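You operate a simulated robot arm through the tools that you are given. There is no shell and no other tool.

Carry out the task below with a simulated robot arm. There is one attempt and no reset: what you move stays moved.

TASK
Put things in order on the side table. At the end: the white jar (marked "CREAM") from the side table stands on top of the grey ring cover; the green can (marked "SODA") stands where the white jar stood; the grey pad stands where the green can stood; the brown cedar block stands where the beige cloth stood; the beige cloth stands where the grey pad stood; whatever was shut is shut again. Leave all else as you found it, and nothing knocked over.

Only the result counts: the job must be done as asked and must still hold three seconds after the hand-in. Knocking over, shifting, dropping, spilling or breaking anything else fails it. A push-on lid holds only when it is set on centred and level and pressed home; a screw cap is set on level and turned clockwise until tight. Flat cloth is picked up by pressing the open fingertips on it (5 to 10 N) and closing them slowly along it; thin cloth reads only 2 to 8 mm in the jaws.

THE ROBOT
A 7-joint arm with a two-finger parallel gripper, fixed in place. Base frame: the origin is on the floor under the middle of its stand, x ahead of it, y to its left, z up; the work surface is at about z = 780. Lengths are in mm, angles in rad, forces in N, time in s.
With the tool pointing down near the work surface it reaches from about 100 to 660 mm from the base axis. Its first joint turns from -1.152 to 1.152 rad. Payload 1.57 kg.
The TCP is the grasp point between the finger pads, 30 mm short of the fingertips. In the tool frame z runs along the fingers and y along their closing line. The gripper opens to 80 mm. The fingers are 17 mm wide and 12 mm thick; the gripper's body (40 by 82 mm) begins 80 mm behind the TCP.
Orientation is that of the tool frame in the base frame, as a unit quaternion [w, x, y, z]. With the fingers straight down and closing along the base's y, the tool's x points along the base's -x, its y along +y and its z along -z.

THE INTERFACE
- The arm moves only by the tool send_rows. Its argument "motion" is a list of rows, each an object of numbers (a shift or turn left out is 0, a gripper value left out holds the last): "dx", "dy", "dz": the shift along the base's x, y, z in mm; "ax", "ay", "az": the turn, a rotation vector about the base's x, y, z in rad; "jaw": the gripper command, from -1 (shut) to 1 (fully open), values between in proportion. In form: [{"dx": .., "dy": .., "dz": .., "ax": .., "ay": .., "az": .., "jaw": ..}, ...]. A call has 1 to 20 rows; each row is the pose to reach, as a shift and turn from the pose commanded when the call began. A row lasts 0.2 s, in which the tool goes at most 50 mm and 0.15 rad; a call with a longer step from one row to the next is refused whole, and so is a gripper value outside its range. A pose out of reach is approached as far as the arm can. The call stops where the force on the tool passes 40 N (or 10 N more than at its start, if that is more) or the arm is blocked; 0.2 s more then pass. The fingers move at their own pace (about 72 mm/s each) and stop on an object; they squeeze with about 29 N. The grip force told is the motor's: it shows also when the fingers shut on nothing. Time passes only in rows, and 0.2 s behind the last, so rows that repeat a pose let the fingers close. It gives the time, the measured TCP pose, the force on the tool (base axes), the opening and the grip force at its end, in the units of the frame above (readings bear some noise), with the torque about the TCP (base axes, N m) and any sound that the robot's microphone picked up, and new pictures: "views" is both (left out), scene, wrist or none.
- Cameras (640 x 400 px; columns grow to the right, rows downward): "scene" is fixed at [40.5, 426.9, 1415.5]; the picture's right is [-0.87, -0.49, 0.00], its down [-0.32, 0.57, -0.75] and it looks along [0.37, -0.66, -0.66] (base axes); focal length 316 px, centre (320, 200). "wrist" rides on the gripper at [72, -7, -122] in the tool frame; the picture's right is [0.09, 1.00, 0.00], its down [-0.84, 0.08, -0.54] and it looks along [-0.54, 0.05, 0.84] (tool axes); focal length 238 px, centre (320, 200).
- locate(camera, pixels): for up to 12 pixels [column, row] of the newest picture of that camera ("zoom" is the newest enlarged one), the place [x, y, z] in the base frame of the surface seen there, good to about 3 mm. It takes no simulated time.
- zoom(camera, box): a new picture of the part [left, top, right, bottom] of that camera's present view, enlarged. It takes no simulated time.
- hand_in(): hands the job in; it is judged then, once.

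Open the gripper and draw the arm clear of the work before you hand the job in, unless the task says otherwise.

The tools are called after "Request:" by a JSON object that holds its "fn" and its "kwargs". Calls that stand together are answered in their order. send_rows: Moves the arm, as the interface text tells. Its arguments: {"type":"object","properties":{"motion":{"type":"array"},"views":{"type":"string","enum":["both","scene","wrist","none"]}},"required":["motion"]} The other tools are called the same way: locate (camera, pixels) gives the place of the surface under pixels of a picture; zoom (camera, box) takes an enlarged picture of a part of a camera's view; hand_in () hands the job in.

At the start:

```text
t: 0.0
tcp_pos: [411.9, -306.5, 1088.0]
orientation: [0.0, 0.0, 1.0, 0.0]
contact_force: [-0.8, -0.4, -0.1]
ft_torque: [-0.02, 0.0, 0.01]
gripper_width: 80.1
grasp_force: 0.1
```

scene: 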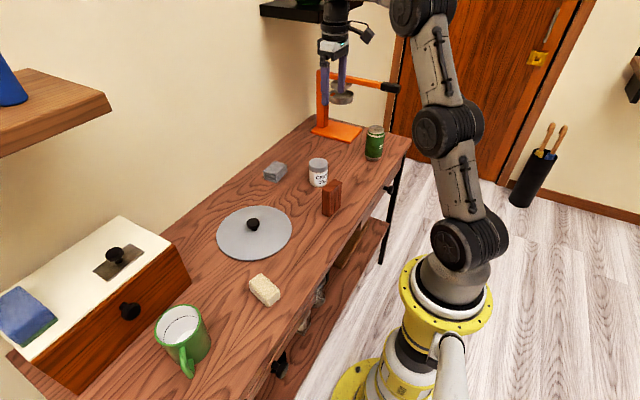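
wrist: 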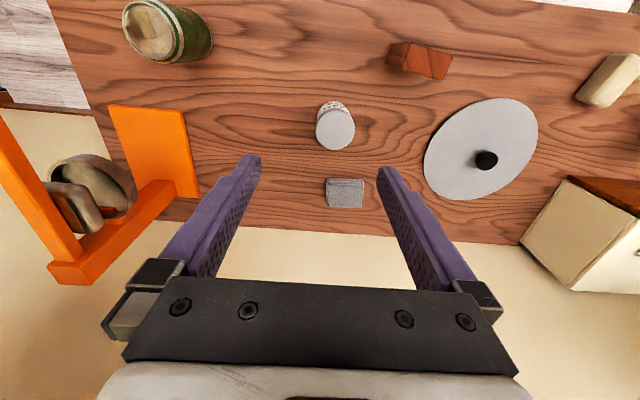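

I'll start by looking closely at the scene: the disc near (253,232), the objects near (275,172), (318,172), (331,197), (374,142), and the beige item at (264,290).

Request:
{"fn": "zoom", "kwargs": {"camera": "scene", "box": [200, 100, 420, 238]}}

Request:
{"fn": "zoom", "kwargs": {"camera": "scene", "box": [180, 190, 340, 290]}}

Request:
{"fn": "zoom", "kwargs": {"camera": "scene", "box": [0, 190, 240, 400]}}

Request:
{"fn": "zoom", "kwargs": {"camera": "scene", "box": [230, 180, 430, 400]}}

Request:
{"fn": "zoom", "kwargs": {"camera": "scene", "box": [240, 0, 440, 160]}}

Request:
{"fn": "zoom", "kwargs": {"camera": "wrist", "box": [300, 0, 640, 220]}}

```text
2.90 times, centred on (310, 169) of scene
```

zoom: 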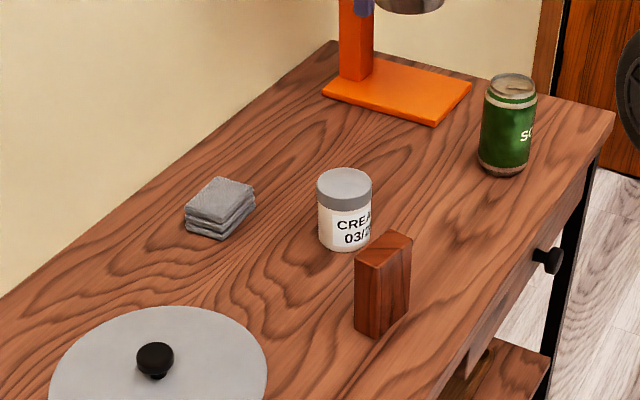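

```text
4.00 times, centred on (260, 240) of scene
```

zoom: 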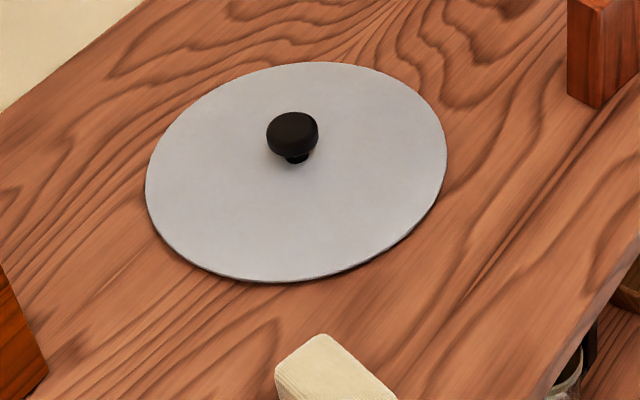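

```text
1.90 times, centred on (120, 295) of scene
```

zoom: 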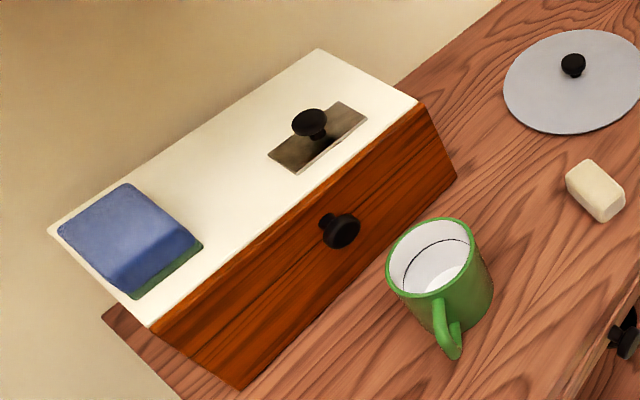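

```text
1.82 times, centred on (330, 290) of scene
```

zoom: 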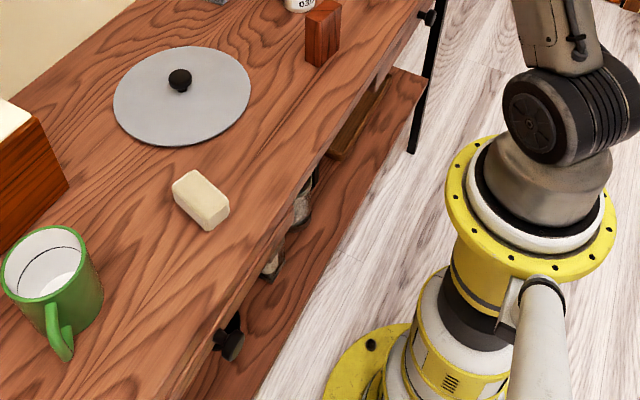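

```text
2.50 times, centred on (340, 80) of scene
```

zoom: 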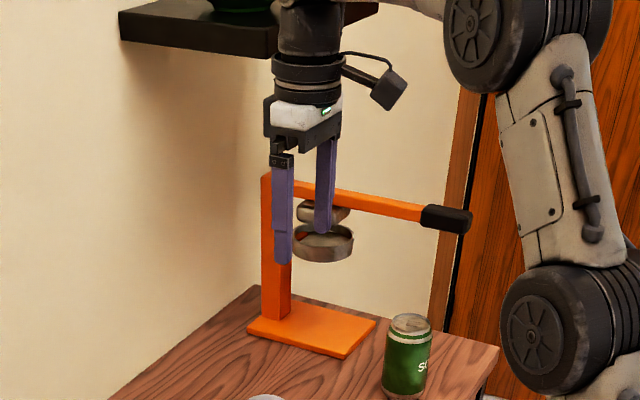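

```text
1.82 times, centred on (470, 110) of wrist
```

zoom: 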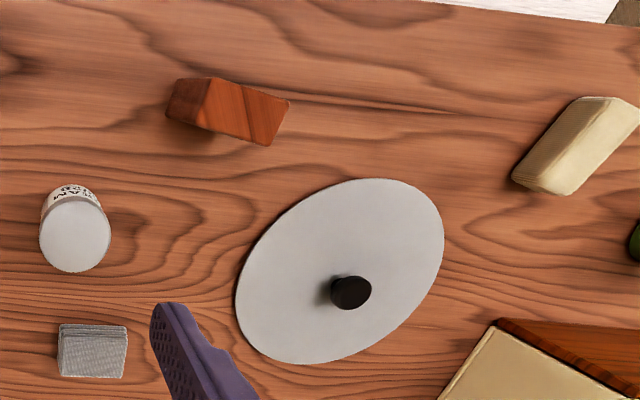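

Now I measure the places of everything: the disc's rim and knob, jar, can, pad, block, and cloth, in the scene picture.

Request:
{"fn": "locate", "kwargs": {"camera": "scene", "pixels": [[253, 225], [217, 240], [291, 228], [262, 206], [248, 259], [265, 240], [235, 225], [275, 245], [318, 162], [318, 184], [375, 129], [374, 157]]}}

Request:
{"fn": "locate", "kwargs": {"camera": "scene", "pixels": [[275, 167], [265, 175], [285, 170], [275, 180], [332, 186], [326, 212], [334, 214], [341, 204], [256, 281], [270, 283], [278, 293], [265, 305]]}}

Request:
{"fn": "locate", "kwargs": {"camera": "wrist", "pixels": [[486, 160], [335, 127], [346, 193], [425, 150], [520, 120], [480, 195], [470, 125], [420, 60], [610, 80], [155, 30], [500, 100], [340, 185]]}}

```text
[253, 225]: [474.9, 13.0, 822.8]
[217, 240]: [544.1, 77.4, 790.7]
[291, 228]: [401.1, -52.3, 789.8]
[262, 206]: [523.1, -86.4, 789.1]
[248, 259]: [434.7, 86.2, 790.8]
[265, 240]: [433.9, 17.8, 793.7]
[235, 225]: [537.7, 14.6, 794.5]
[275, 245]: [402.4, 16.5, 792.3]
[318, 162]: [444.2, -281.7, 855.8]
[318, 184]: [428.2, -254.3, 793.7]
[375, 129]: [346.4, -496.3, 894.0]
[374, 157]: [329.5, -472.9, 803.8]
```

```text
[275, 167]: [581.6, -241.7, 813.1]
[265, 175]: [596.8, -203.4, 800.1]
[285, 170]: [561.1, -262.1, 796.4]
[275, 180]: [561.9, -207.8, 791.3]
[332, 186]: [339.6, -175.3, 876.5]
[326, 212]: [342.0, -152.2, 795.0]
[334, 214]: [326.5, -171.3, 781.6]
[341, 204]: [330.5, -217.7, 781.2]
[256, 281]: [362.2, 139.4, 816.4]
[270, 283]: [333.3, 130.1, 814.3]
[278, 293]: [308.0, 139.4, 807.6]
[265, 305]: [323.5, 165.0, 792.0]
```

```text
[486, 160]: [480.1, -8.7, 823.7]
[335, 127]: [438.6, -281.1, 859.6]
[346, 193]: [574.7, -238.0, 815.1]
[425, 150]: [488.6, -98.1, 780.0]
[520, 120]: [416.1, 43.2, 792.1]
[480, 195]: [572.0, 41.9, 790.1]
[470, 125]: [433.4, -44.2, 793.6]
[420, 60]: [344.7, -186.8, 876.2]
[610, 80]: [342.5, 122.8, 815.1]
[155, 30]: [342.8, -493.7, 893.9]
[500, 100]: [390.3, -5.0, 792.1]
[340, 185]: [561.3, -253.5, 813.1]
```

The disc reads z≈790–794 domed (radius ≈95) with a knob at about (477,2). Next I measure the orange press and the heights of jar, can and handle edges, and take a closer look at the wrist view.

Request:
{"fn": "locate", "kwargs": {"camera": "scene", "pixels": [[390, 87], [345, 77], [342, 97], [323, 110], [312, 131], [349, 141], [362, 128], [330, 120], [398, 88], [120, 250], [185, 330], [20, 310]]}}

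Request:
{"fn": "zoom", "kwargs": {"camera": "wrist", "box": [0, 0, 260, 290]}}

Request:
{"fn": "zoom", "kwargs": {"camera": "wrist", "box": [270, 20, 470, 220]}}

```text
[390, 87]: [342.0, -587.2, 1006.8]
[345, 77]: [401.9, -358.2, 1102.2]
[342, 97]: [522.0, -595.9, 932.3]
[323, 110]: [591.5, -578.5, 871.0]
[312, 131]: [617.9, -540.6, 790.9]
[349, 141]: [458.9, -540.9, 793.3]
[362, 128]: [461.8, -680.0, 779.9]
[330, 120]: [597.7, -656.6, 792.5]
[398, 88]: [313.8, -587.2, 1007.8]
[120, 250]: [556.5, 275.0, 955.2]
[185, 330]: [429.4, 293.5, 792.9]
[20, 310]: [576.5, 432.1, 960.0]
```

```text
1.38 times, centred on (130, 145) of wrist
```

zoom: 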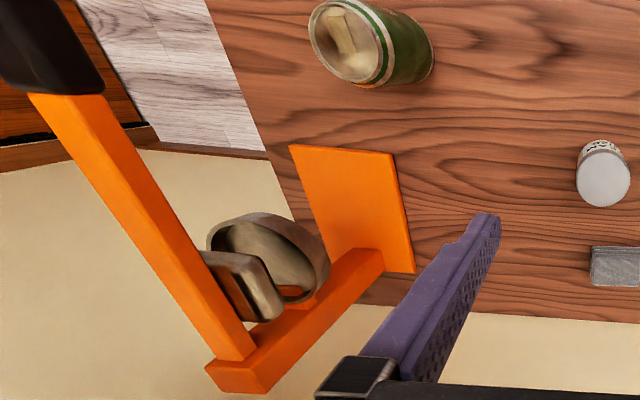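

```text
2.00 times, centred on (370, 120) of wrist
```

zoom: 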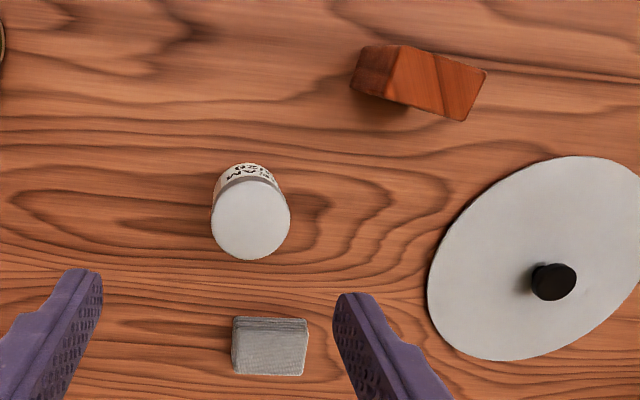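

The press lever lies at y≈-587, z≈1007, clear of my working area. I zoom in on the jar, pad and block in the wrist view for edge measurements.

Request:
{"fn": "zoom", "kwargs": {"camera": "wrist", "box": [300, 85, 380, 220]}}

Request:
{"fn": "zoom", "kwargs": {"camera": "scene", "box": [300, 150, 350, 220]}}

Request:
{"fn": "zoom", "kwargs": {"camera": "scene", "box": [240, 265, 300, 315]}}

Request:
{"fn": "zoom", "kwargs": {"camera": "scene", "box": [210, 200, 300, 265]}}

```text
2.96 times, centred on (340, 152) of wrist
```

zoom: 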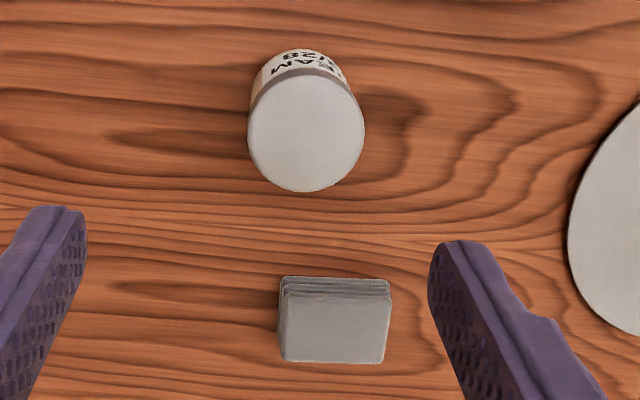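

```text
5.71 times, centred on (325, 185) of scene
```

zoom: 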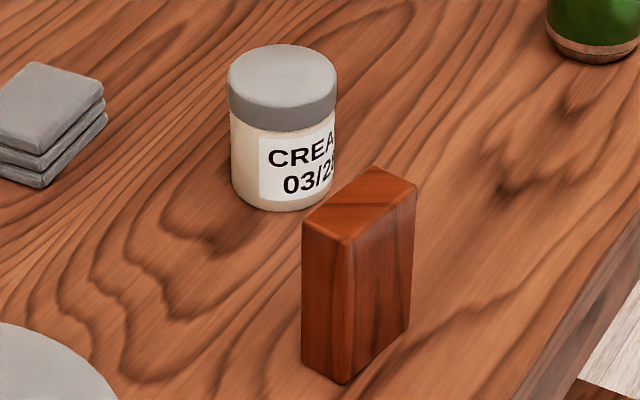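

```text
8.00 times, centred on (270, 290) of scene
```

zoom: 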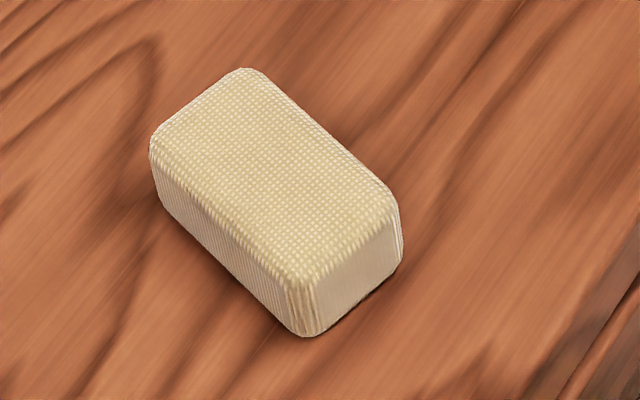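

```text
6.15 times, centred on (255, 232) of scene
```

zoom: 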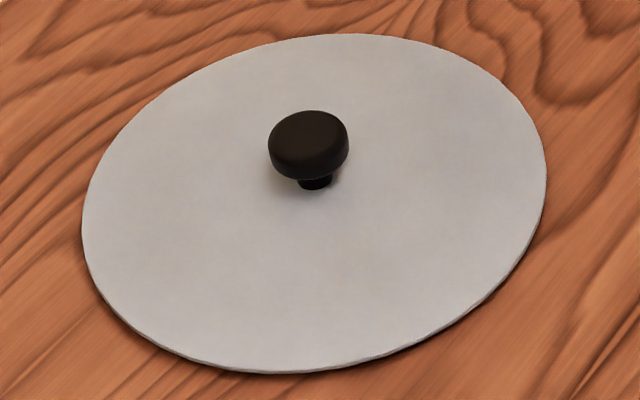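

The newest zoom shows the disc with its knob at (308,145) and rim extents at about (88,215), (543,175), (340,38), (275,368). I locate rim and surface points on it.

Request:
{"fn": "locate", "kwargs": {"camera": "zoom", "pixels": [[88, 215], [542, 178], [340, 38], [275, 366], [150, 120], [480, 300], [130, 315], [490, 85], [308, 145], [313, 184], [308, 175], [400, 250]]}}

Request:
{"fn": "zoom", "kwargs": {"camera": "wrist", "box": [410, 80, 550, 215]}}

```text
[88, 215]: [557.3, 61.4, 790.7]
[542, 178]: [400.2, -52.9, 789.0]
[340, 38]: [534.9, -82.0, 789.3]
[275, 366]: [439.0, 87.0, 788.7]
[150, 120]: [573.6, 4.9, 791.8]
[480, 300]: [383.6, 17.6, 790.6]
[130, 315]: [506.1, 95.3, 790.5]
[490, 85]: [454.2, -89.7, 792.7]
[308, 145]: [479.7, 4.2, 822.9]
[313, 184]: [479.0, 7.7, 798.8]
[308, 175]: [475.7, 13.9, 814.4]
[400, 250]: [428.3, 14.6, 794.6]
```

```text
2.96 times, centred on (480, 148) of wrist
```

zoom: 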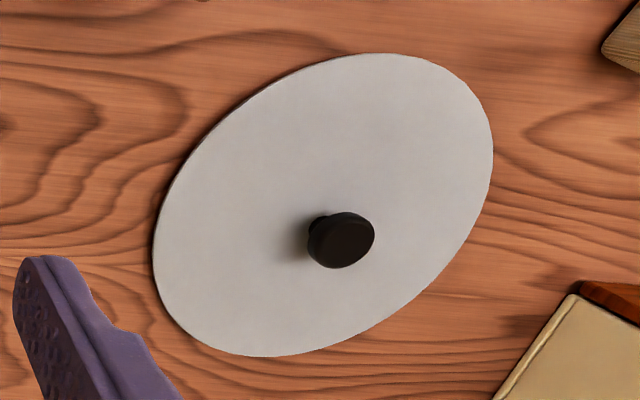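

The disc's centre comes out at about (480,4) with radius ≈97, knob radius ≈18, and the jar lid is about 57 mm wide with its centre near (440,-281). I move above the jar to refine its position before descending.

Request:
{"fn": "send_rows", "kwargs": {"motion": [{"dx": 7, "dy": 6, "dz": -32, "jaw": 1}, {"dx": 14, "dy": 12, "dz": -64}, {"dx": 21, "dy": 19, "dz": -96}, {"dx": 28, "dy": 25, "dz": -128}, {"dx": 28, "dy": 25, "dz": -128}], "views": "both"}}

```text
t: 1.2
tcp_pos: [440.8, -281.4, 960.2]
orientation: [0.0, 0.001, 1.0, 0.0]
contact_force: [-0.3, -0.2, 0.2]
ft_torque: [-0.01, 0.03, -0.02]
gripper_width: 80.2
grasp_force: 0.2
```

scene: 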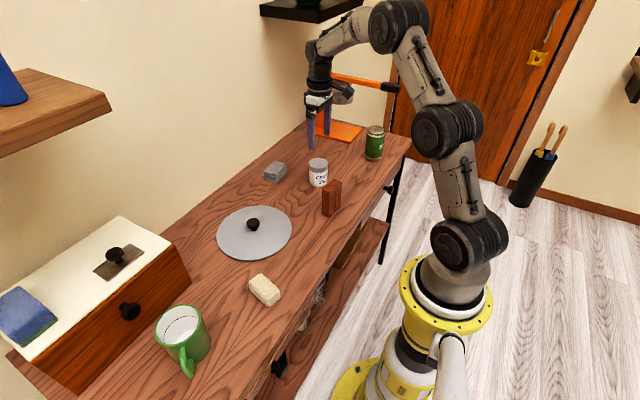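
wrist: 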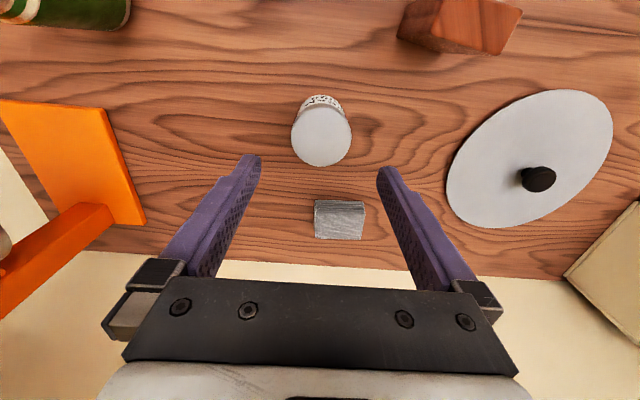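

The jar lid appears centred at about (321,136), which is nearly on the tool axis. I zoom to verify and locate the lid edges, and record pad/block/can positions too.

Request:
{"fn": "zoom", "kwargs": {"camera": "wrist", "box": [270, 85, 380, 250]}}

Request:
{"fn": "locate", "kwargs": {"camera": "wrist", "pixels": [[293, 137], [349, 137], [321, 109], [321, 164], [321, 136], [318, 207], [362, 209], [320, 237], [360, 238], [340, 225], [470, 25], [340, 207]]}}

```text
2.42 times, centred on (325, 168) of wrist
```

zoom: 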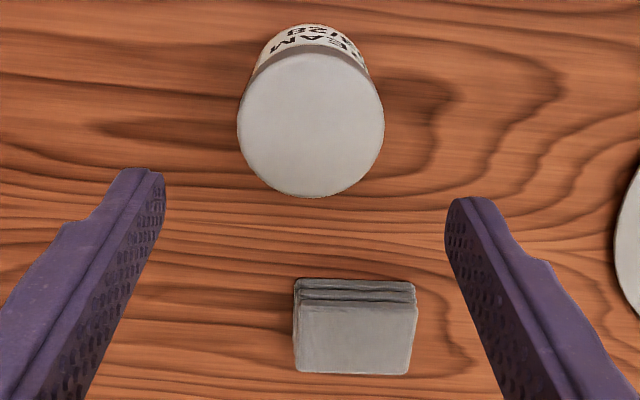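

```text
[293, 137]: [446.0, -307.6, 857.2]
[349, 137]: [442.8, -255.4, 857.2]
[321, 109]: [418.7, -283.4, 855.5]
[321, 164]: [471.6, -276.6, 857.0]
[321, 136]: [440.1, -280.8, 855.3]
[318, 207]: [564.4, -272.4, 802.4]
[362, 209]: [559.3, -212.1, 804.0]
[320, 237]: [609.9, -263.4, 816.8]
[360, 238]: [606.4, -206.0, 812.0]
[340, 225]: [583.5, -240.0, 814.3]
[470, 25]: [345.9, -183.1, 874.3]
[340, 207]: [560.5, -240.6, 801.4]
```

The jar's centre is about (442.5,-281), almost exactly under the tool. I descend in steps with jaws open to z≈818.

Request:
{"fn": "send_rows", "kwargs": {"motion": [{"dx": 1.5, "dy": 0, "dz": -40, "jaw": 1}, {"dx": 1.5, "dy": 0, "dz": -75}, {"dx": 1.5, "dz": -100}, {"dx": 1.5, "dz": -120}, {"dx": 1.5, "dz": -135}, {"dx": 1.5, "dz": -142}, {"dx": 1.5, "dz": -142}], "views": "both"}}

```text
t: 2.8
tcp_pos: [443.3, -281.0, 819.2]
orientation: [0.0, 0.0, 1.0, 0.0]
contact_force: [0.4, -0.1, -0.2]
ft_torque: [-0.01, -0.01, -0.01]
gripper_width: 79.9
grasp_force: 0.1
```

scene: 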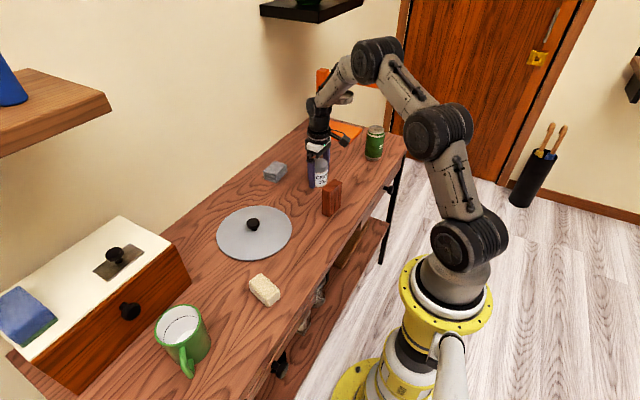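
wrist: 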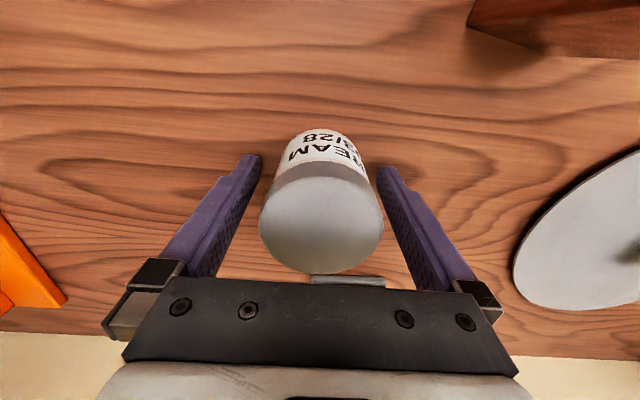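

The jar sits between the pads with about 8 mm gap per side. I close the jaws on it and hold.

Request:
{"fn": "send_rows", "kwargs": {"motion": [{"jaw": 0.55}, {"jaw": 0.3}, {"jaw": 0.1}, {"jaw": -0.3}, {"jaw": -1}, {"jaw": -1}], "views": "wrist"}}

```text
t: 4.2
tcp_pos: [442.1, -281.1, 819.6]
orientation: [0.0, 0.0, 1.0, 0.0]
contact_force: [0.6, -0.5, -0.6]
ft_torque: [0.0, 0.01, 0.02]
gripper_width: 59.1
grasp_force: 28.9
```

wrist: 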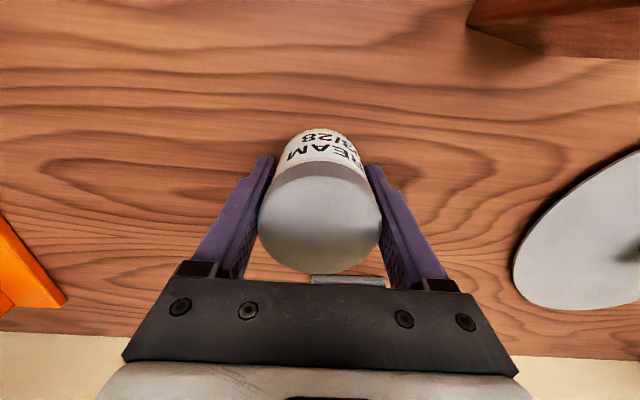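

The grip holds at 59.1 mm with 29 N. I lift the jar 125 mm and carry it over the disc to about (427,4).

Request:
{"fn": "send_rows", "kwargs": {"motion": [{"dz": 15, "jaw": -1}, {"dz": 45}, {"dz": 85}, {"dz": 120}, {"dx": -2, "dy": 35, "dz": 125}, {"dx": -4, "dy": 75, "dz": 125}, {"dx": -6, "dy": 118, "dz": 125}, {"dx": -8, "dy": 161, "dz": 125}, {"dx": -10, "dy": 204, "dz": 125}, {"dx": -13, "dy": 245, "dz": 125}, {"dx": -15, "dy": 275, "dz": 125}, {"dx": -16, "dy": 285, "dz": 125}, {"dx": -16, "dy": 285, "dz": 125}], "views": "both"}}

```text
t: 7.0
tcp_pos: [426.9, 4.2, 942.9]
orientation: [0.0, 0.0, 1.0, -0.001]
contact_force: [-0.1, 0.1, -0.9]
ft_torque: [0.0, 0.01, 0.01]
gripper_width: 58.7
grasp_force: 29.3
```

scene: 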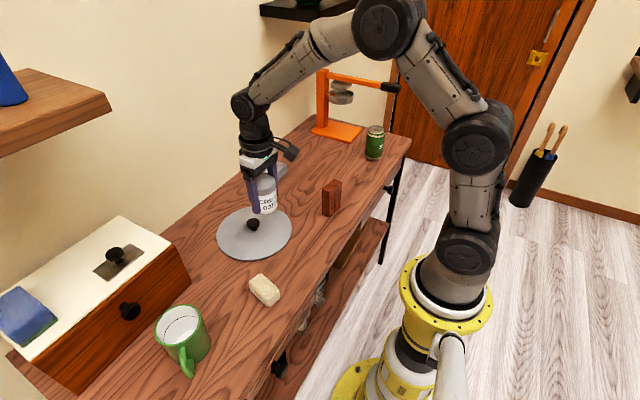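
wrist: 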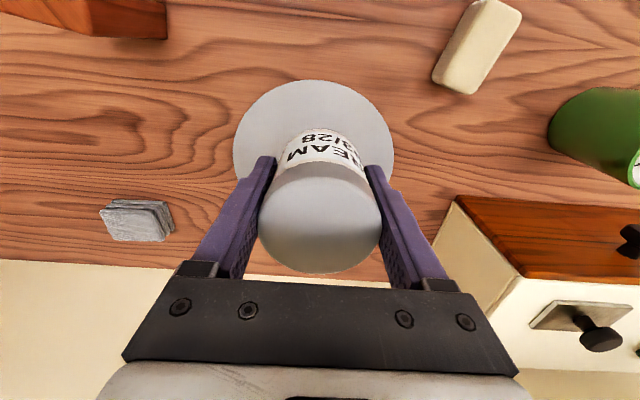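

The jar hangs over the disc, with the disc spanning columns 233–395 in the wrist view. I check the disc edge positions and the cloth's corners before lowering.

Request:
{"fn": "locate", "kwargs": {"camera": "wrist", "pixels": [[236, 140], [391, 140], [312, 83], [270, 100], [360, 100], [290, 110], [245, 160], [478, 45], [445, 62], [475, 92], [515, 20], [490, 5]]}}

Request:
{"fn": "zoom", "kwargs": {"camera": "scene", "box": [210, 150, 310, 265]}}

```text
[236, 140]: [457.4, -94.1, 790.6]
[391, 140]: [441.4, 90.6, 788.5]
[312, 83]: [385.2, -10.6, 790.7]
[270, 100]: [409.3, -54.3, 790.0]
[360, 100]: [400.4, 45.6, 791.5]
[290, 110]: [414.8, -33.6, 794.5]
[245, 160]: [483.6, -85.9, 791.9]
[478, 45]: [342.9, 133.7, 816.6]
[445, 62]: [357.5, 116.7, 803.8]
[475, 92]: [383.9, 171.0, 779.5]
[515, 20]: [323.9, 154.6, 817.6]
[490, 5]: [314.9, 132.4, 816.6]
```

```text
3.48 times, centred on (260, 208) of scene
```

zoom: 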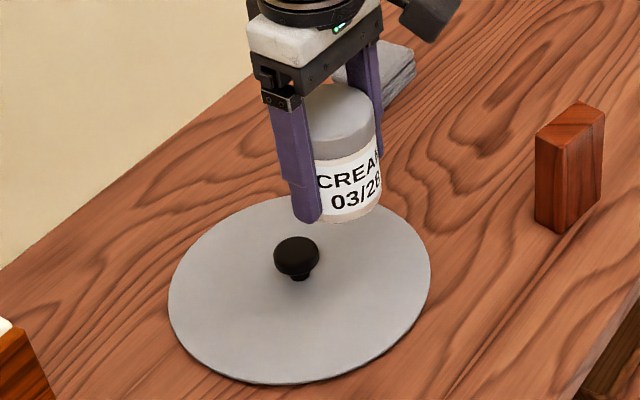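

The disc rim's near edge is at x≈384, so (427,4) puts the jar between knob and rim. I lower to 12 mm above the expected contact, then in small steps.

Request:
{"fn": "send_rows", "kwargs": {"motion": [{"dz": -35, "jaw": -1}, {"dz": -65}, {"dz": -85}, {"dz": -95}, {"dz": -100}, {"dz": -102}, {"dz": -104}], "views": "both"}}

```text
t: 8.6
tcp_pos: [425.8, 2.9, 839.0]
orientation: [0.0, 0.0, 1.0, 0.001]
contact_force: [0.1, -1.0, -0.8]
ft_torque: [0.0, -0.01, -0.01]
gripper_width: 58.6
grasp_force: 29.1
```

scene: 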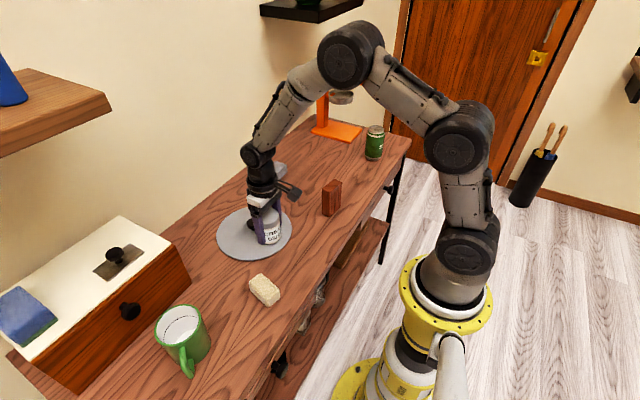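
wrist: 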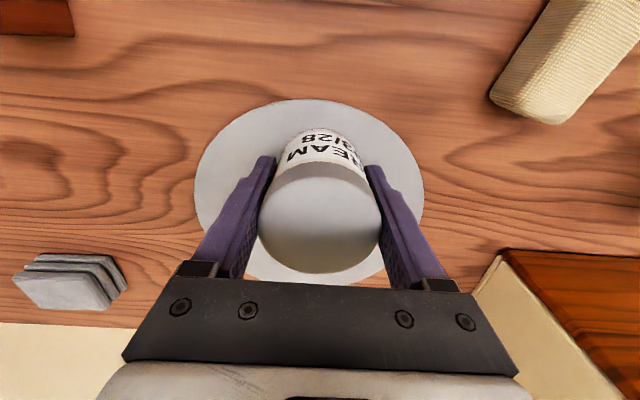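

The jar's base is about 6 mm above the disc and clear of the knob. I lower in 1 mm rows to feel contact.

Request:
{"fn": "send_rows", "kwargs": {"motion": [{"dz": -1, "jaw": -1}, {"dz": -2}, {"dz": -3}, {"dz": -4}], "views": "none"}}

Request:
{"fn": "zoom", "kwargs": {"camera": "scene", "box": [210, 180, 310, 265]}}

```text
t: 9.6
tcp_pos: [426.3, 4.3, 835.2]
orientation: [0.0, 0.001, 1.0, 0.001]
contact_force: [-0.2, 0.1, -0.9]
ft_torque: [-0.02, 0.04, -0.01]
gripper_width: 58.5
grasp_force: 28.5
```

```text
4.71 times, centred on (260, 222) of scene
```

zoom: 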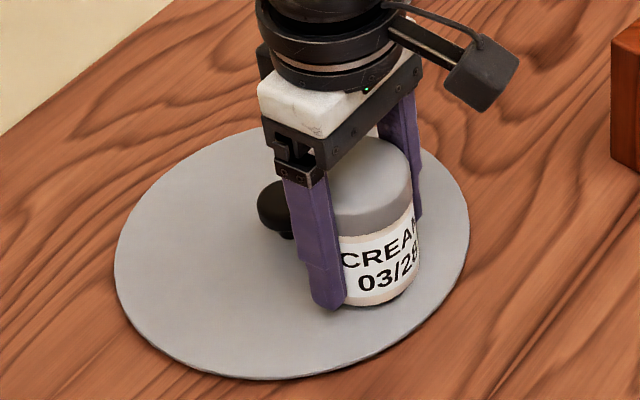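

No contact force yet (about -0.9 N, unchanged). I continue in 0.8 mm rows.

Request:
{"fn": "send_rows", "kwargs": {"motion": [{"dz": -0.7, "jaw": -1}, {"dz": -1.4}, {"dz": -2.1}], "views": "none"}}

```text
t: 10.4
tcp_pos: [425.7, 3.6, 833.1]
orientation: [0.0, 0.0, 1.0, 0.001]
contact_force: [-0.9, -0.7, -1.3]
ft_torque: [-0.02, 0.03, -0.02]
gripper_width: 58.7
grasp_force: 29.7
```

Request:
{"fn": "send_rows", "kwargs": {"motion": [{"dz": -0.7, "jaw": -1}, {"dz": -1.4}], "views": "none"}}

```text
t: 11.0
tcp_pos: [423.8, 3.8, 831.5]
orientation: [0.0, -0.001, 1.0, 0.0]
contact_force: [-1.2, 0.0, -0.6]
ft_torque: [0.05, 0.01, 0.0]
gripper_width: 58.8
grasp_force: 28.6
```

Still no upward force, so contact is not made yet (z 831.5). I continue down in small steps.

Request:
{"fn": "send_rows", "kwargs": {"motion": [{"dz": -0.7, "jaw": -1}, {"dz": -1.4}], "views": "none"}}

Request:
{"fn": "zoom", "kwargs": {"camera": "scene", "box": [240, 195, 300, 255]}}

```text
t: 11.6
tcp_pos: [425.7, 4.5, 832.1]
orientation: [0.001, 0.0, 1.0, 0.0]
contact_force: [-3.3, -0.6, 9.7]
ft_torque: [-0.07, 0.14, -0.01]
gripper_width: 58.7
grasp_force: 28.6
```

```text
6.67 times, centred on (270, 225) of scene
```

zoom: 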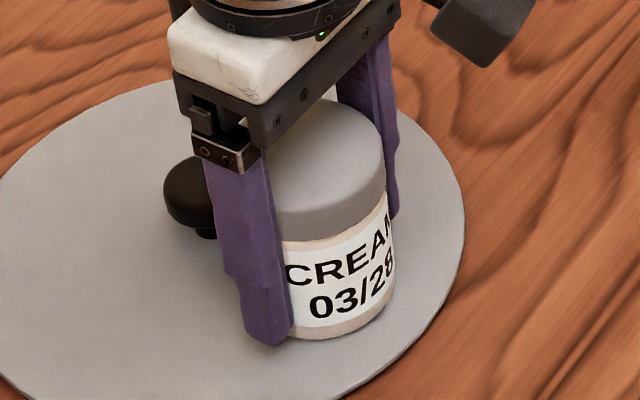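

Contact: 9.7 N upward, the jar stands on the disc. I ease up 0.6 mm and open the jaws gradually.

Request:
{"fn": "send_rows", "kwargs": {"motion": [{"dz": 0.6, "jaw": -1}, {"dz": 0.8, "jaw": 0.5}, {"dz": 0.8, "jaw": 0.6}, {"dz": 0.8, "jaw": 0.75}, {"dz": 0.8, "jaw": 1}, {"dz": 0.8, "jaw": 1}], "views": "both"}}

```text
t: 13.0
tcp_pos: [425.4, 4.6, 829.9]
orientation: [0.0, 0.0, 1.0, 0.0]
contact_force: [0.1, 0.4, 0.3]
ft_torque: [0.01, 0.03, -0.02]
gripper_width: 80.0
grasp_force: 0.1
```

scene: 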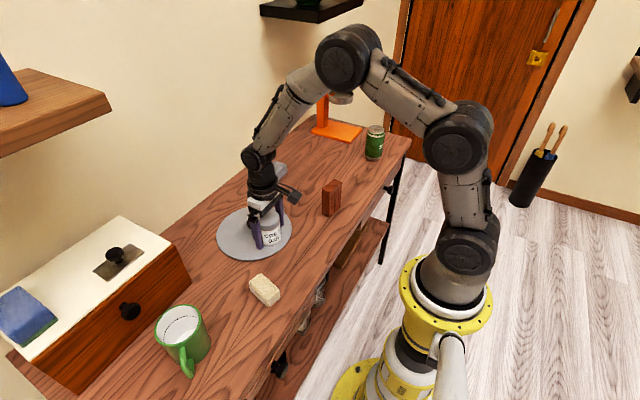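
wrist: 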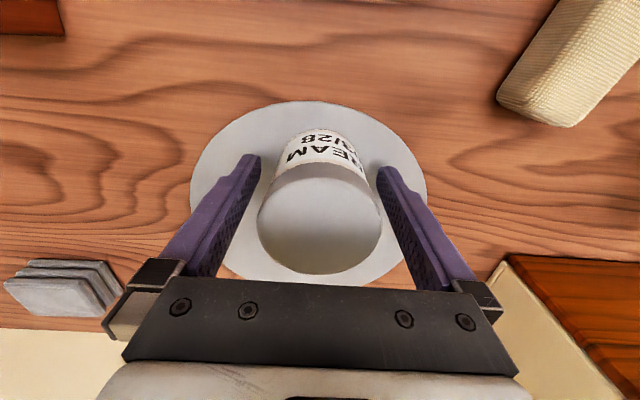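

The jar stays standing with even gaps (jar 258–382 between the fingers). I withdraw straight up.

Request:
{"fn": "send_rows", "kwargs": {"motion": [{"dz": 10, "jaw": 1}, {"dz": 30}, {"dz": 70}, {"dz": 115}, {"dz": 150}, {"dz": 150}], "views": "both"}}

Request:
{"fn": "zoom", "kwargs": {"camera": "scene", "box": [200, 180, 310, 265]}}

Request:
{"fn": "zoom", "kwargs": {"camera": "wrist", "box": [210, 60, 420, 220]}}

```text
t: 14.4
tcp_pos: [423.3, 2.3, 982.1]
orientation: [0.0, 0.0, 1.0, 0.0]
contact_force: [0.2, 0.8, 0.3]
ft_torque: [-0.02, 0.0, -0.01]
gripper_width: 79.9
grasp_force: 0.0
```

scene: 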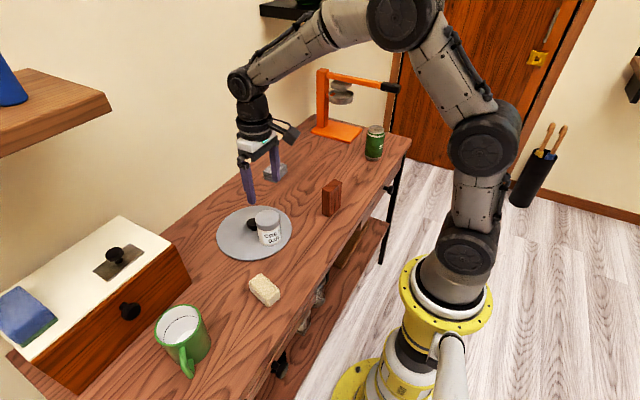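
wrist: 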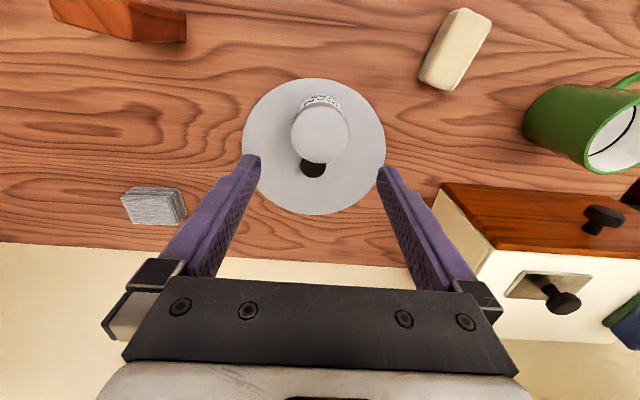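

```text
4.71 times, centred on (255, 222) of scene
```

zoom: 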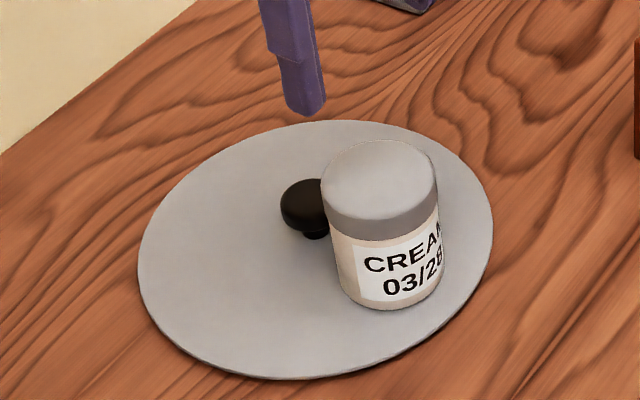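

```text
2.50 times, centred on (315, 140) of wrist
```

zoom: 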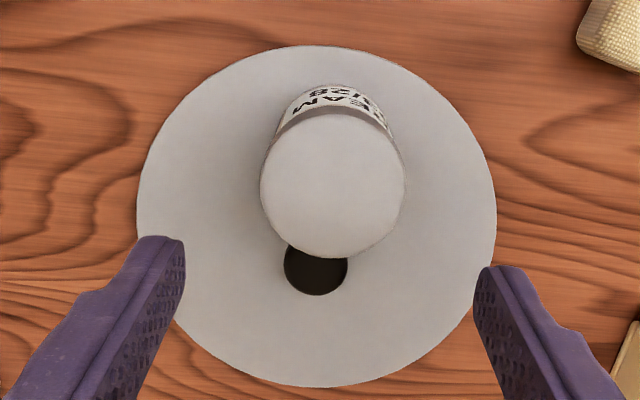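

The jar stands upright on the disc and the disc hasn't shifted (217–291 in the scene). Next I travel to above the green can near (338,-485).

Request:
{"fn": "send_rows", "kwargs": {"motion": [{"dx": -4, "dy": -25, "dz": 10, "jaw": 1}, {"dx": -11, "dy": -65, "dz": 20}, {"dx": -18, "dy": -110, "dz": 30}, {"dx": -25, "dy": -155, "dz": 30}, {"dx": -33, "dy": -200, "dz": 30}, {"dx": -41, "dy": -245, "dz": 30}, {"dx": -49, "dy": -290, "dz": 30}, {"dx": -57, "dy": -335, "dz": 30}, {"dx": -65, "dy": -380, "dz": 30}, {"dx": -73, "dy": -425, "dz": 30}, {"dx": -80, "dy": -460, "dz": 30}, {"dx": -84, "dy": -485, "dz": 30}, {"dx": -84, "dy": -485, "dz": 30}], "views": "both"}}

```text
t: 17.2
tcp_pos: [341.5, -481.4, 1012.5]
orientation: [-0.001, 0.0, 1.0, 0.001]
contact_force: [0.2, -0.3, 0.8]
ft_torque: [-0.02, 0.0, 0.0]
gripper_width: 80.0
grasp_force: 0.0
```

scene: 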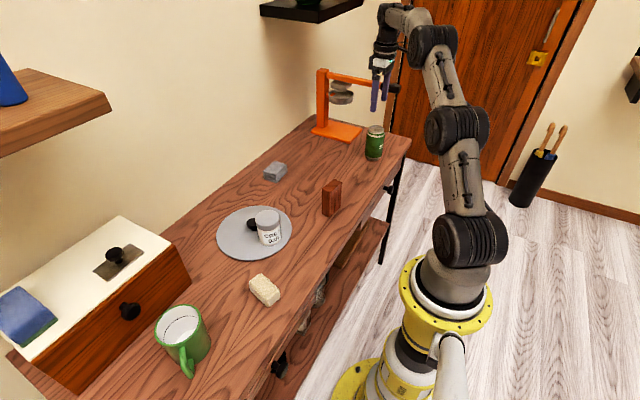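
wrist: 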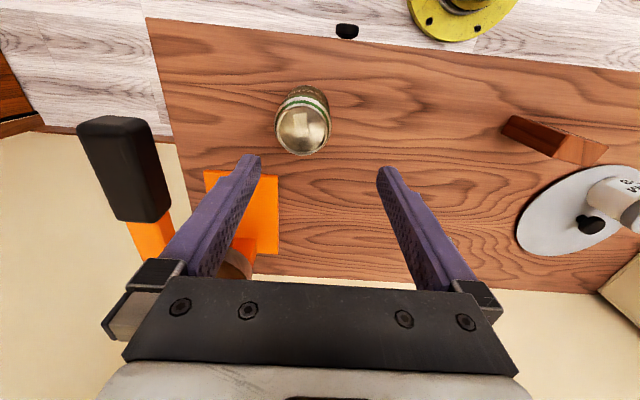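

The can's top appears at about (303,130), left of the tool axis, while the black press handle is at (130,170) with its inner side at y≈-571. I zoom and locate the can's rim.

Request:
{"fn": "zoom", "kwargs": {"camera": "wrist", "box": [250, 70, 360, 170]}}

Request:
{"fn": "zoom", "kwargs": {"camera": "scene", "box": [350, 115, 400, 170]}}

Request:
{"fn": "locate", "kwargs": {"camera": "wrist", "pixels": [[278, 130], [328, 128], [303, 130], [300, 108], [303, 152], [167, 220], [160, 120], [85, 130], [300, 90], [280, 115], [325, 112], [303, 140]]}}

```text
4.00 times, centred on (305, 120) of wrist
```

zoom: 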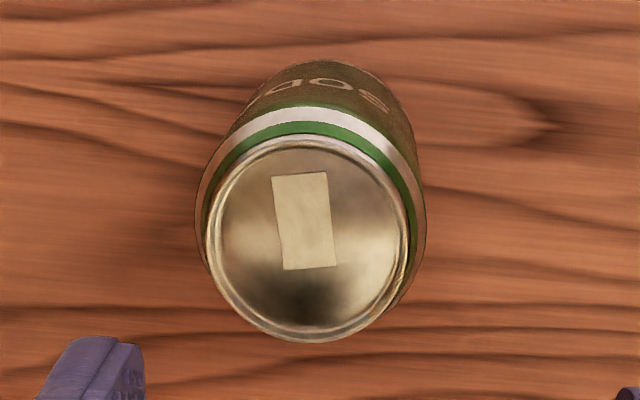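

```text
7.27 times, centred on (375, 142) of scene
```

zoom: 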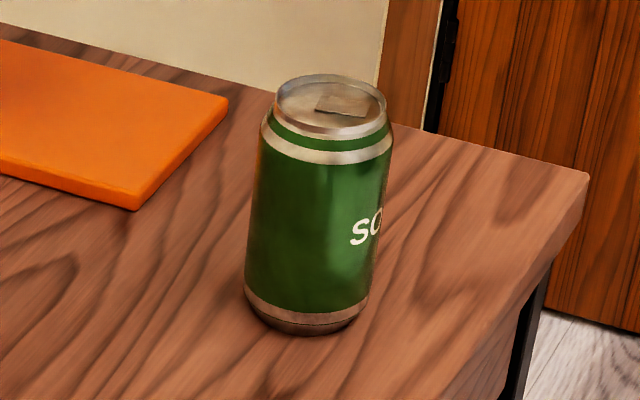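

```text
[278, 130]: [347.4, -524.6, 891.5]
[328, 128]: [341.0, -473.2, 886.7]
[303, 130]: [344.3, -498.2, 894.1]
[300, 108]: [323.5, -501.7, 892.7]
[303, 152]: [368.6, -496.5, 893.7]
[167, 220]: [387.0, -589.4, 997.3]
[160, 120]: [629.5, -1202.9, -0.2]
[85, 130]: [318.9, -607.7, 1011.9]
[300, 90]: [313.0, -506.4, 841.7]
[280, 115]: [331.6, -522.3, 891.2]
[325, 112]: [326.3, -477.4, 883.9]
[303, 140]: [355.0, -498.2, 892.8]
```

Combining both estimates, the can is centred at about (343,-500) with a 60 mm body. I shift sideways over it first and descend partway, then check alignment.

Request:
{"fn": "send_rows", "kwargs": {"motion": [{"dx": 0.5, "dy": -10, "jaw": 1}, {"dx": 1.3, "dy": -18.6}, {"dx": 1.3, "dy": -18.6, "dz": -25}, {"dx": 1.3, "dy": -18.6, "dz": -50}, {"dx": 1.3, "dy": -18.6, "dz": -70}, {"dx": 1.3, "dy": -18.6, "dz": -70}], "views": "both"}}

Request:
{"fn": "zoom", "kwargs": {"camera": "wrist", "box": [220, 80, 420, 240]}}

Request:
{"fn": "zoom", "kwargs": {"camera": "scene", "box": [330, 50, 430, 170]}}

```text
t: 18.6
tcp_pos: [342.8, -501.0, 940.1]
orientation: [0.0, -0.001, 1.0, 0.0]
contact_force: [-0.6, 0.2, 0.0]
ft_torque: [0.02, 0.03, -0.01]
gripper_width: 79.9
grasp_force: 0.1
```

scene: 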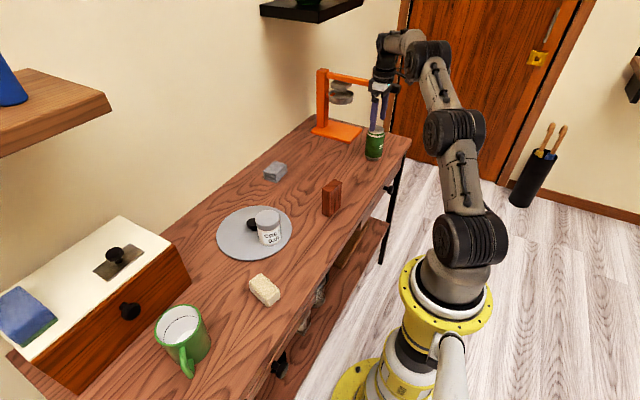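
wrist: 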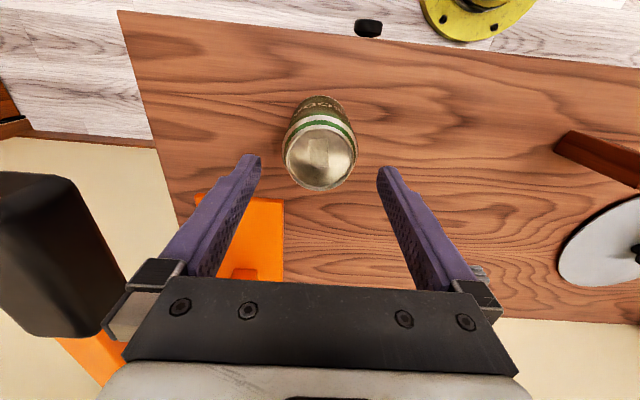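

```text
2.50 times, centred on (320, 160) of wrist
```

zoom: 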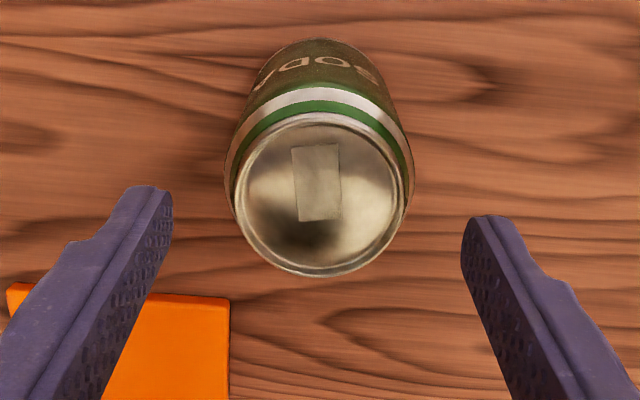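

```text
3.33 times, centred on (380, 110) of scene
```

zoom: 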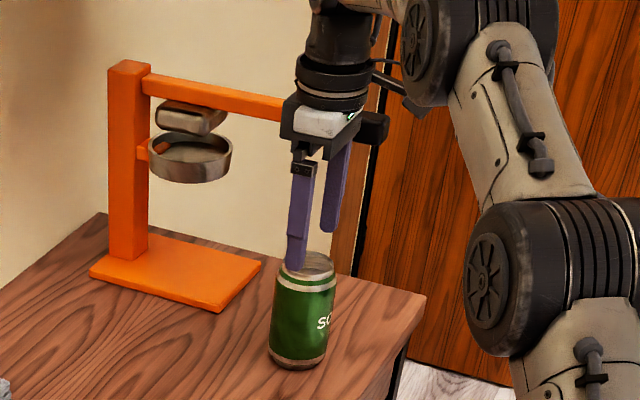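

The can is well centred (rim centre at (321,158), within ~1 mm of the axis) and the handle's near side at y≈-587 leaves ~45 mm clearance. I descend to z≈838.

Request:
{"fn": "send_rows", "kwargs": {"motion": [{"dx": -0.8, "dz": -30, "jaw": 1}, {"dx": -0.8, "dz": -58}, {"dx": -0.8, "dz": -80}, {"dx": -0.8, "dz": -95}, {"dx": -0.8, "dz": -102}, {"dx": -0.8, "dz": -102}], "views": "both"}}

```text
t: 20.0
tcp_pos: [341.8, -500.8, 838.9]
orientation: [0.001, 0.0, 1.0, 0.0]
contact_force: [0.2, -0.2, -0.4]
ft_torque: [-0.01, 0.01, 0.02]
gripper_width: 79.8
grasp_force: 0.2
```

scene: 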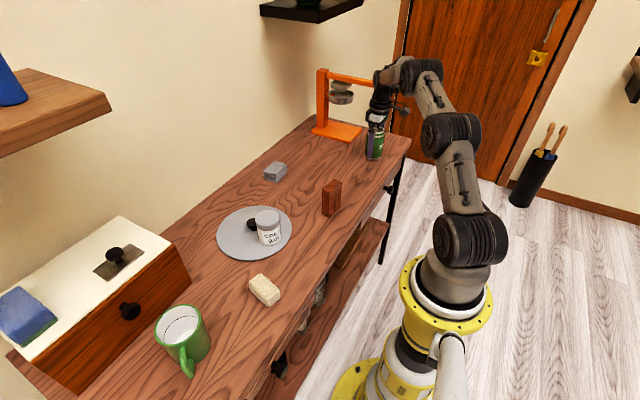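
wrist: 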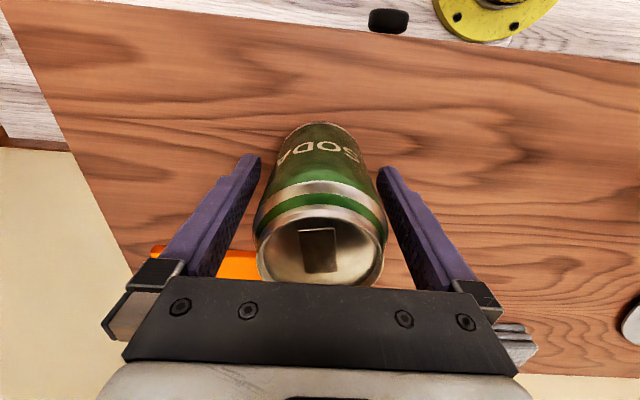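

The can is centred between the pads. I close the jaws gradually.

Request:
{"fn": "send_rows", "kwargs": {"motion": [{"jaw": 0.7}, {"jaw": 0.5}, {"jaw": 0.3}, {"jaw": 0}, {"jaw": -1}, {"jaw": -1}], "views": "wrist"}}

```text
t: 21.4
tcp_pos: [343.0, -501.3, 838.9]
orientation: [0.0, 0.0, 1.0, 0.0]
contact_force: [0.1, 0.6, -0.1]
ft_torque: [0.05, 0.01, -0.01]
gripper_width: 59.9
grasp_force: 29.0
```

wrist: 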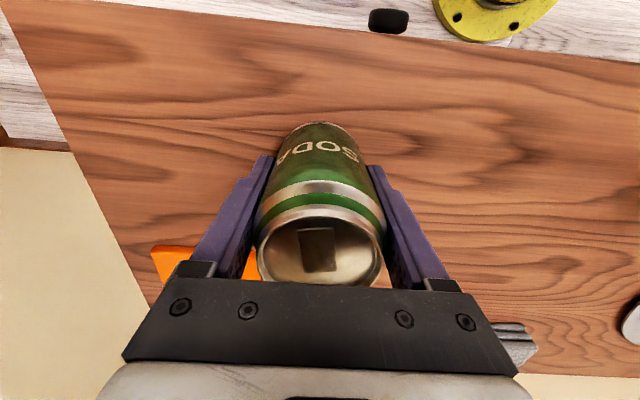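

Gripped at 59.9 mm. I lift gently and carry the can to the jar's former place at about (441.5,-281).

Request:
{"fn": "send_rows", "kwargs": {"motion": [{"dz": 8, "jaw": -1}, {"dz": 25}, {"dz": 50}, {"dz": 70}, {"dx": 8, "dy": 18, "dz": 80}, {"dx": 24, "dy": 53, "dz": 80}, {"dx": 42, "dy": 93, "dz": 80}, {"dx": 60, "dy": 133, "dz": 80}, {"dx": 77, "dy": 171, "dz": 80}, {"dx": 90, "dy": 201, "dz": 80}, {"dx": 97, "dy": 216, "dz": 80}, {"dx": 99, "dy": 220, "dz": 80}, {"dx": 99, "dy": 220, "dz": 80}], "views": "both"}}

```text
t: 24.2
tcp_pos: [440.7, -279.1, 918.7]
orientation: [0.001, 0.0, 1.0, 0.0]
contact_force: [-0.6, 0.3, 0.0]
ft_torque: [-0.02, -0.01, -0.03]
gripper_width: 59.8
grasp_force: 28.5
```

scene: 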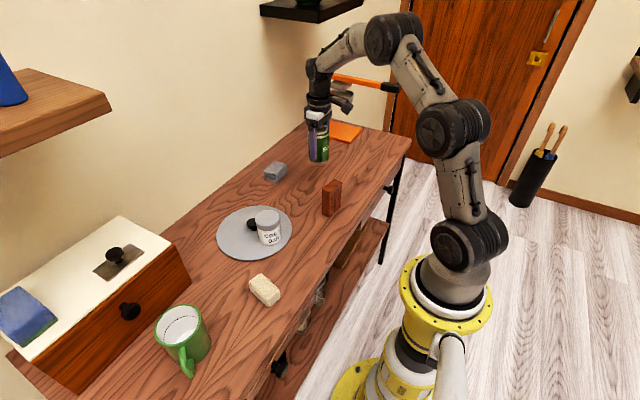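
wrist: 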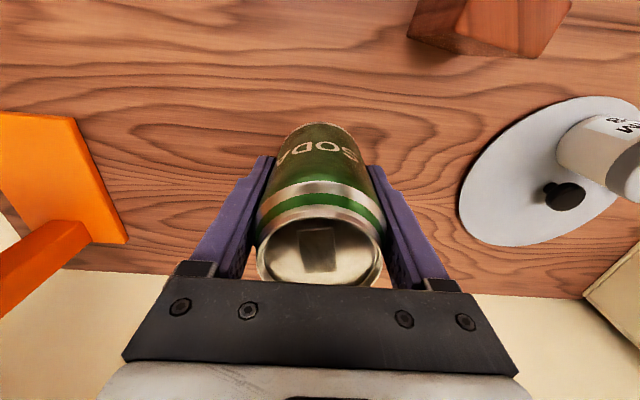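

The can hangs about 80 mm over the spot; TCP reads (440.7,-279.1). I correct by (+1,-1.5) and lower to just above the table.

Request:
{"fn": "send_rows", "kwargs": {"motion": [{"dx": 1, "dy": -1.5, "dz": -20, "jaw": -1}, {"dx": 1, "dy": -1.5, "dz": -45}, {"dx": 1, "dy": -1.5, "dz": -62}, {"dx": 1, "dy": -1.5, "dz": -71}, {"dx": 1, "dy": -1.5, "dz": -75}, {"dx": 1, "dy": -1.5, "dz": -77}], "views": "none"}}

```text
t: 25.6
tcp_pos: [441.5, -281.6, 842.2]
orientation: [0.0, 0.0, 1.0, 0.0]
contact_force: [-0.4, -0.1, 0.2]
ft_torque: [0.0, -0.03, 0.01]
gripper_width: 59.7
grasp_force: 29.7
```

No contact yet at z 842. I step down 1 mm per row toward the expected contact at ≈839.

Request:
{"fn": "send_rows", "kwargs": {"motion": [{"dz": -0.8, "jaw": -1}, {"dz": -1.6}, {"dz": -2.4}, {"dz": -3.2}], "views": "none"}}

```text
t: 26.6
tcp_pos: [442.7, -280.9, 839.7]
orientation: [0.0, 0.0, 1.0, -0.001]
contact_force: [0.2, 0.0, 0.7]
ft_torque: [0.03, 0.01, 0.02]
gripper_width: 59.6
grasp_force: 29.7
```

Still no contact (0.7 N). I continue down in 0.7 mm rows.

Request:
{"fn": "send_rows", "kwargs": {"motion": [{"dz": -0.7, "jaw": -1}, {"dz": -1.4}], "views": "none"}}

```text
t: 27.2
tcp_pos: [442.8, -282.0, 838.7]
orientation: [0.001, 0.0, 1.0, -0.001]
contact_force: [-4.4, 2.5, 11.9]
ft_torque: [0.18, 0.2, -0.08]
gripper_width: 59.7
grasp_force: 29.2
```

Contact is felt (11.9 N up), so the can stands on the table. I ease up slightly and open the jaws gradually, then look.

Request:
{"fn": "send_rows", "kwargs": {"motion": [{"dz": 0.7, "jaw": -1}, {"dz": 0.9, "jaw": 0.52}, {"dz": 0.9, "jaw": 0.62}, {"dz": 0.9, "jaw": 0.8}, {"dz": 0.9, "jaw": 1}, {"dz": 0.9, "jaw": 1}], "views": "both"}}

```text
t: 28.6
tcp_pos: [441.9, -281.5, 838.3]
orientation: [0.0, 0.0, 1.0, 0.0]
contact_force: [-0.1, 0.0, -0.6]
ft_torque: [0.02, -0.01, 0.01]
gripper_width: 80.2
grasp_force: 0.0
```

scene: 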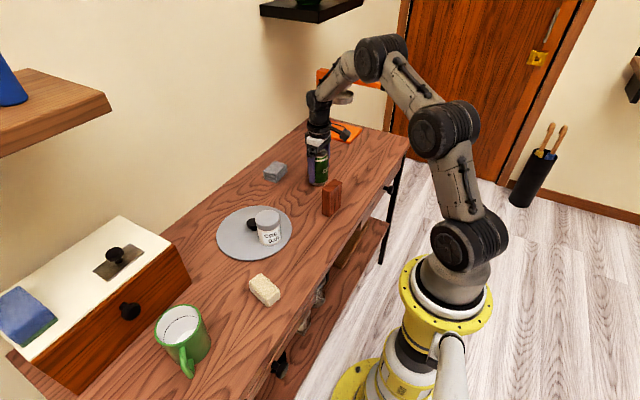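
wrist: 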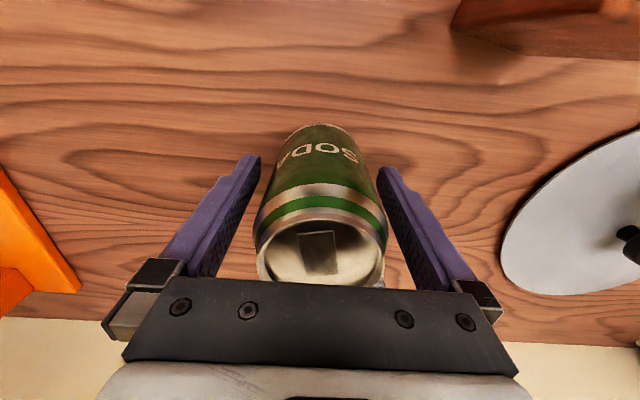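

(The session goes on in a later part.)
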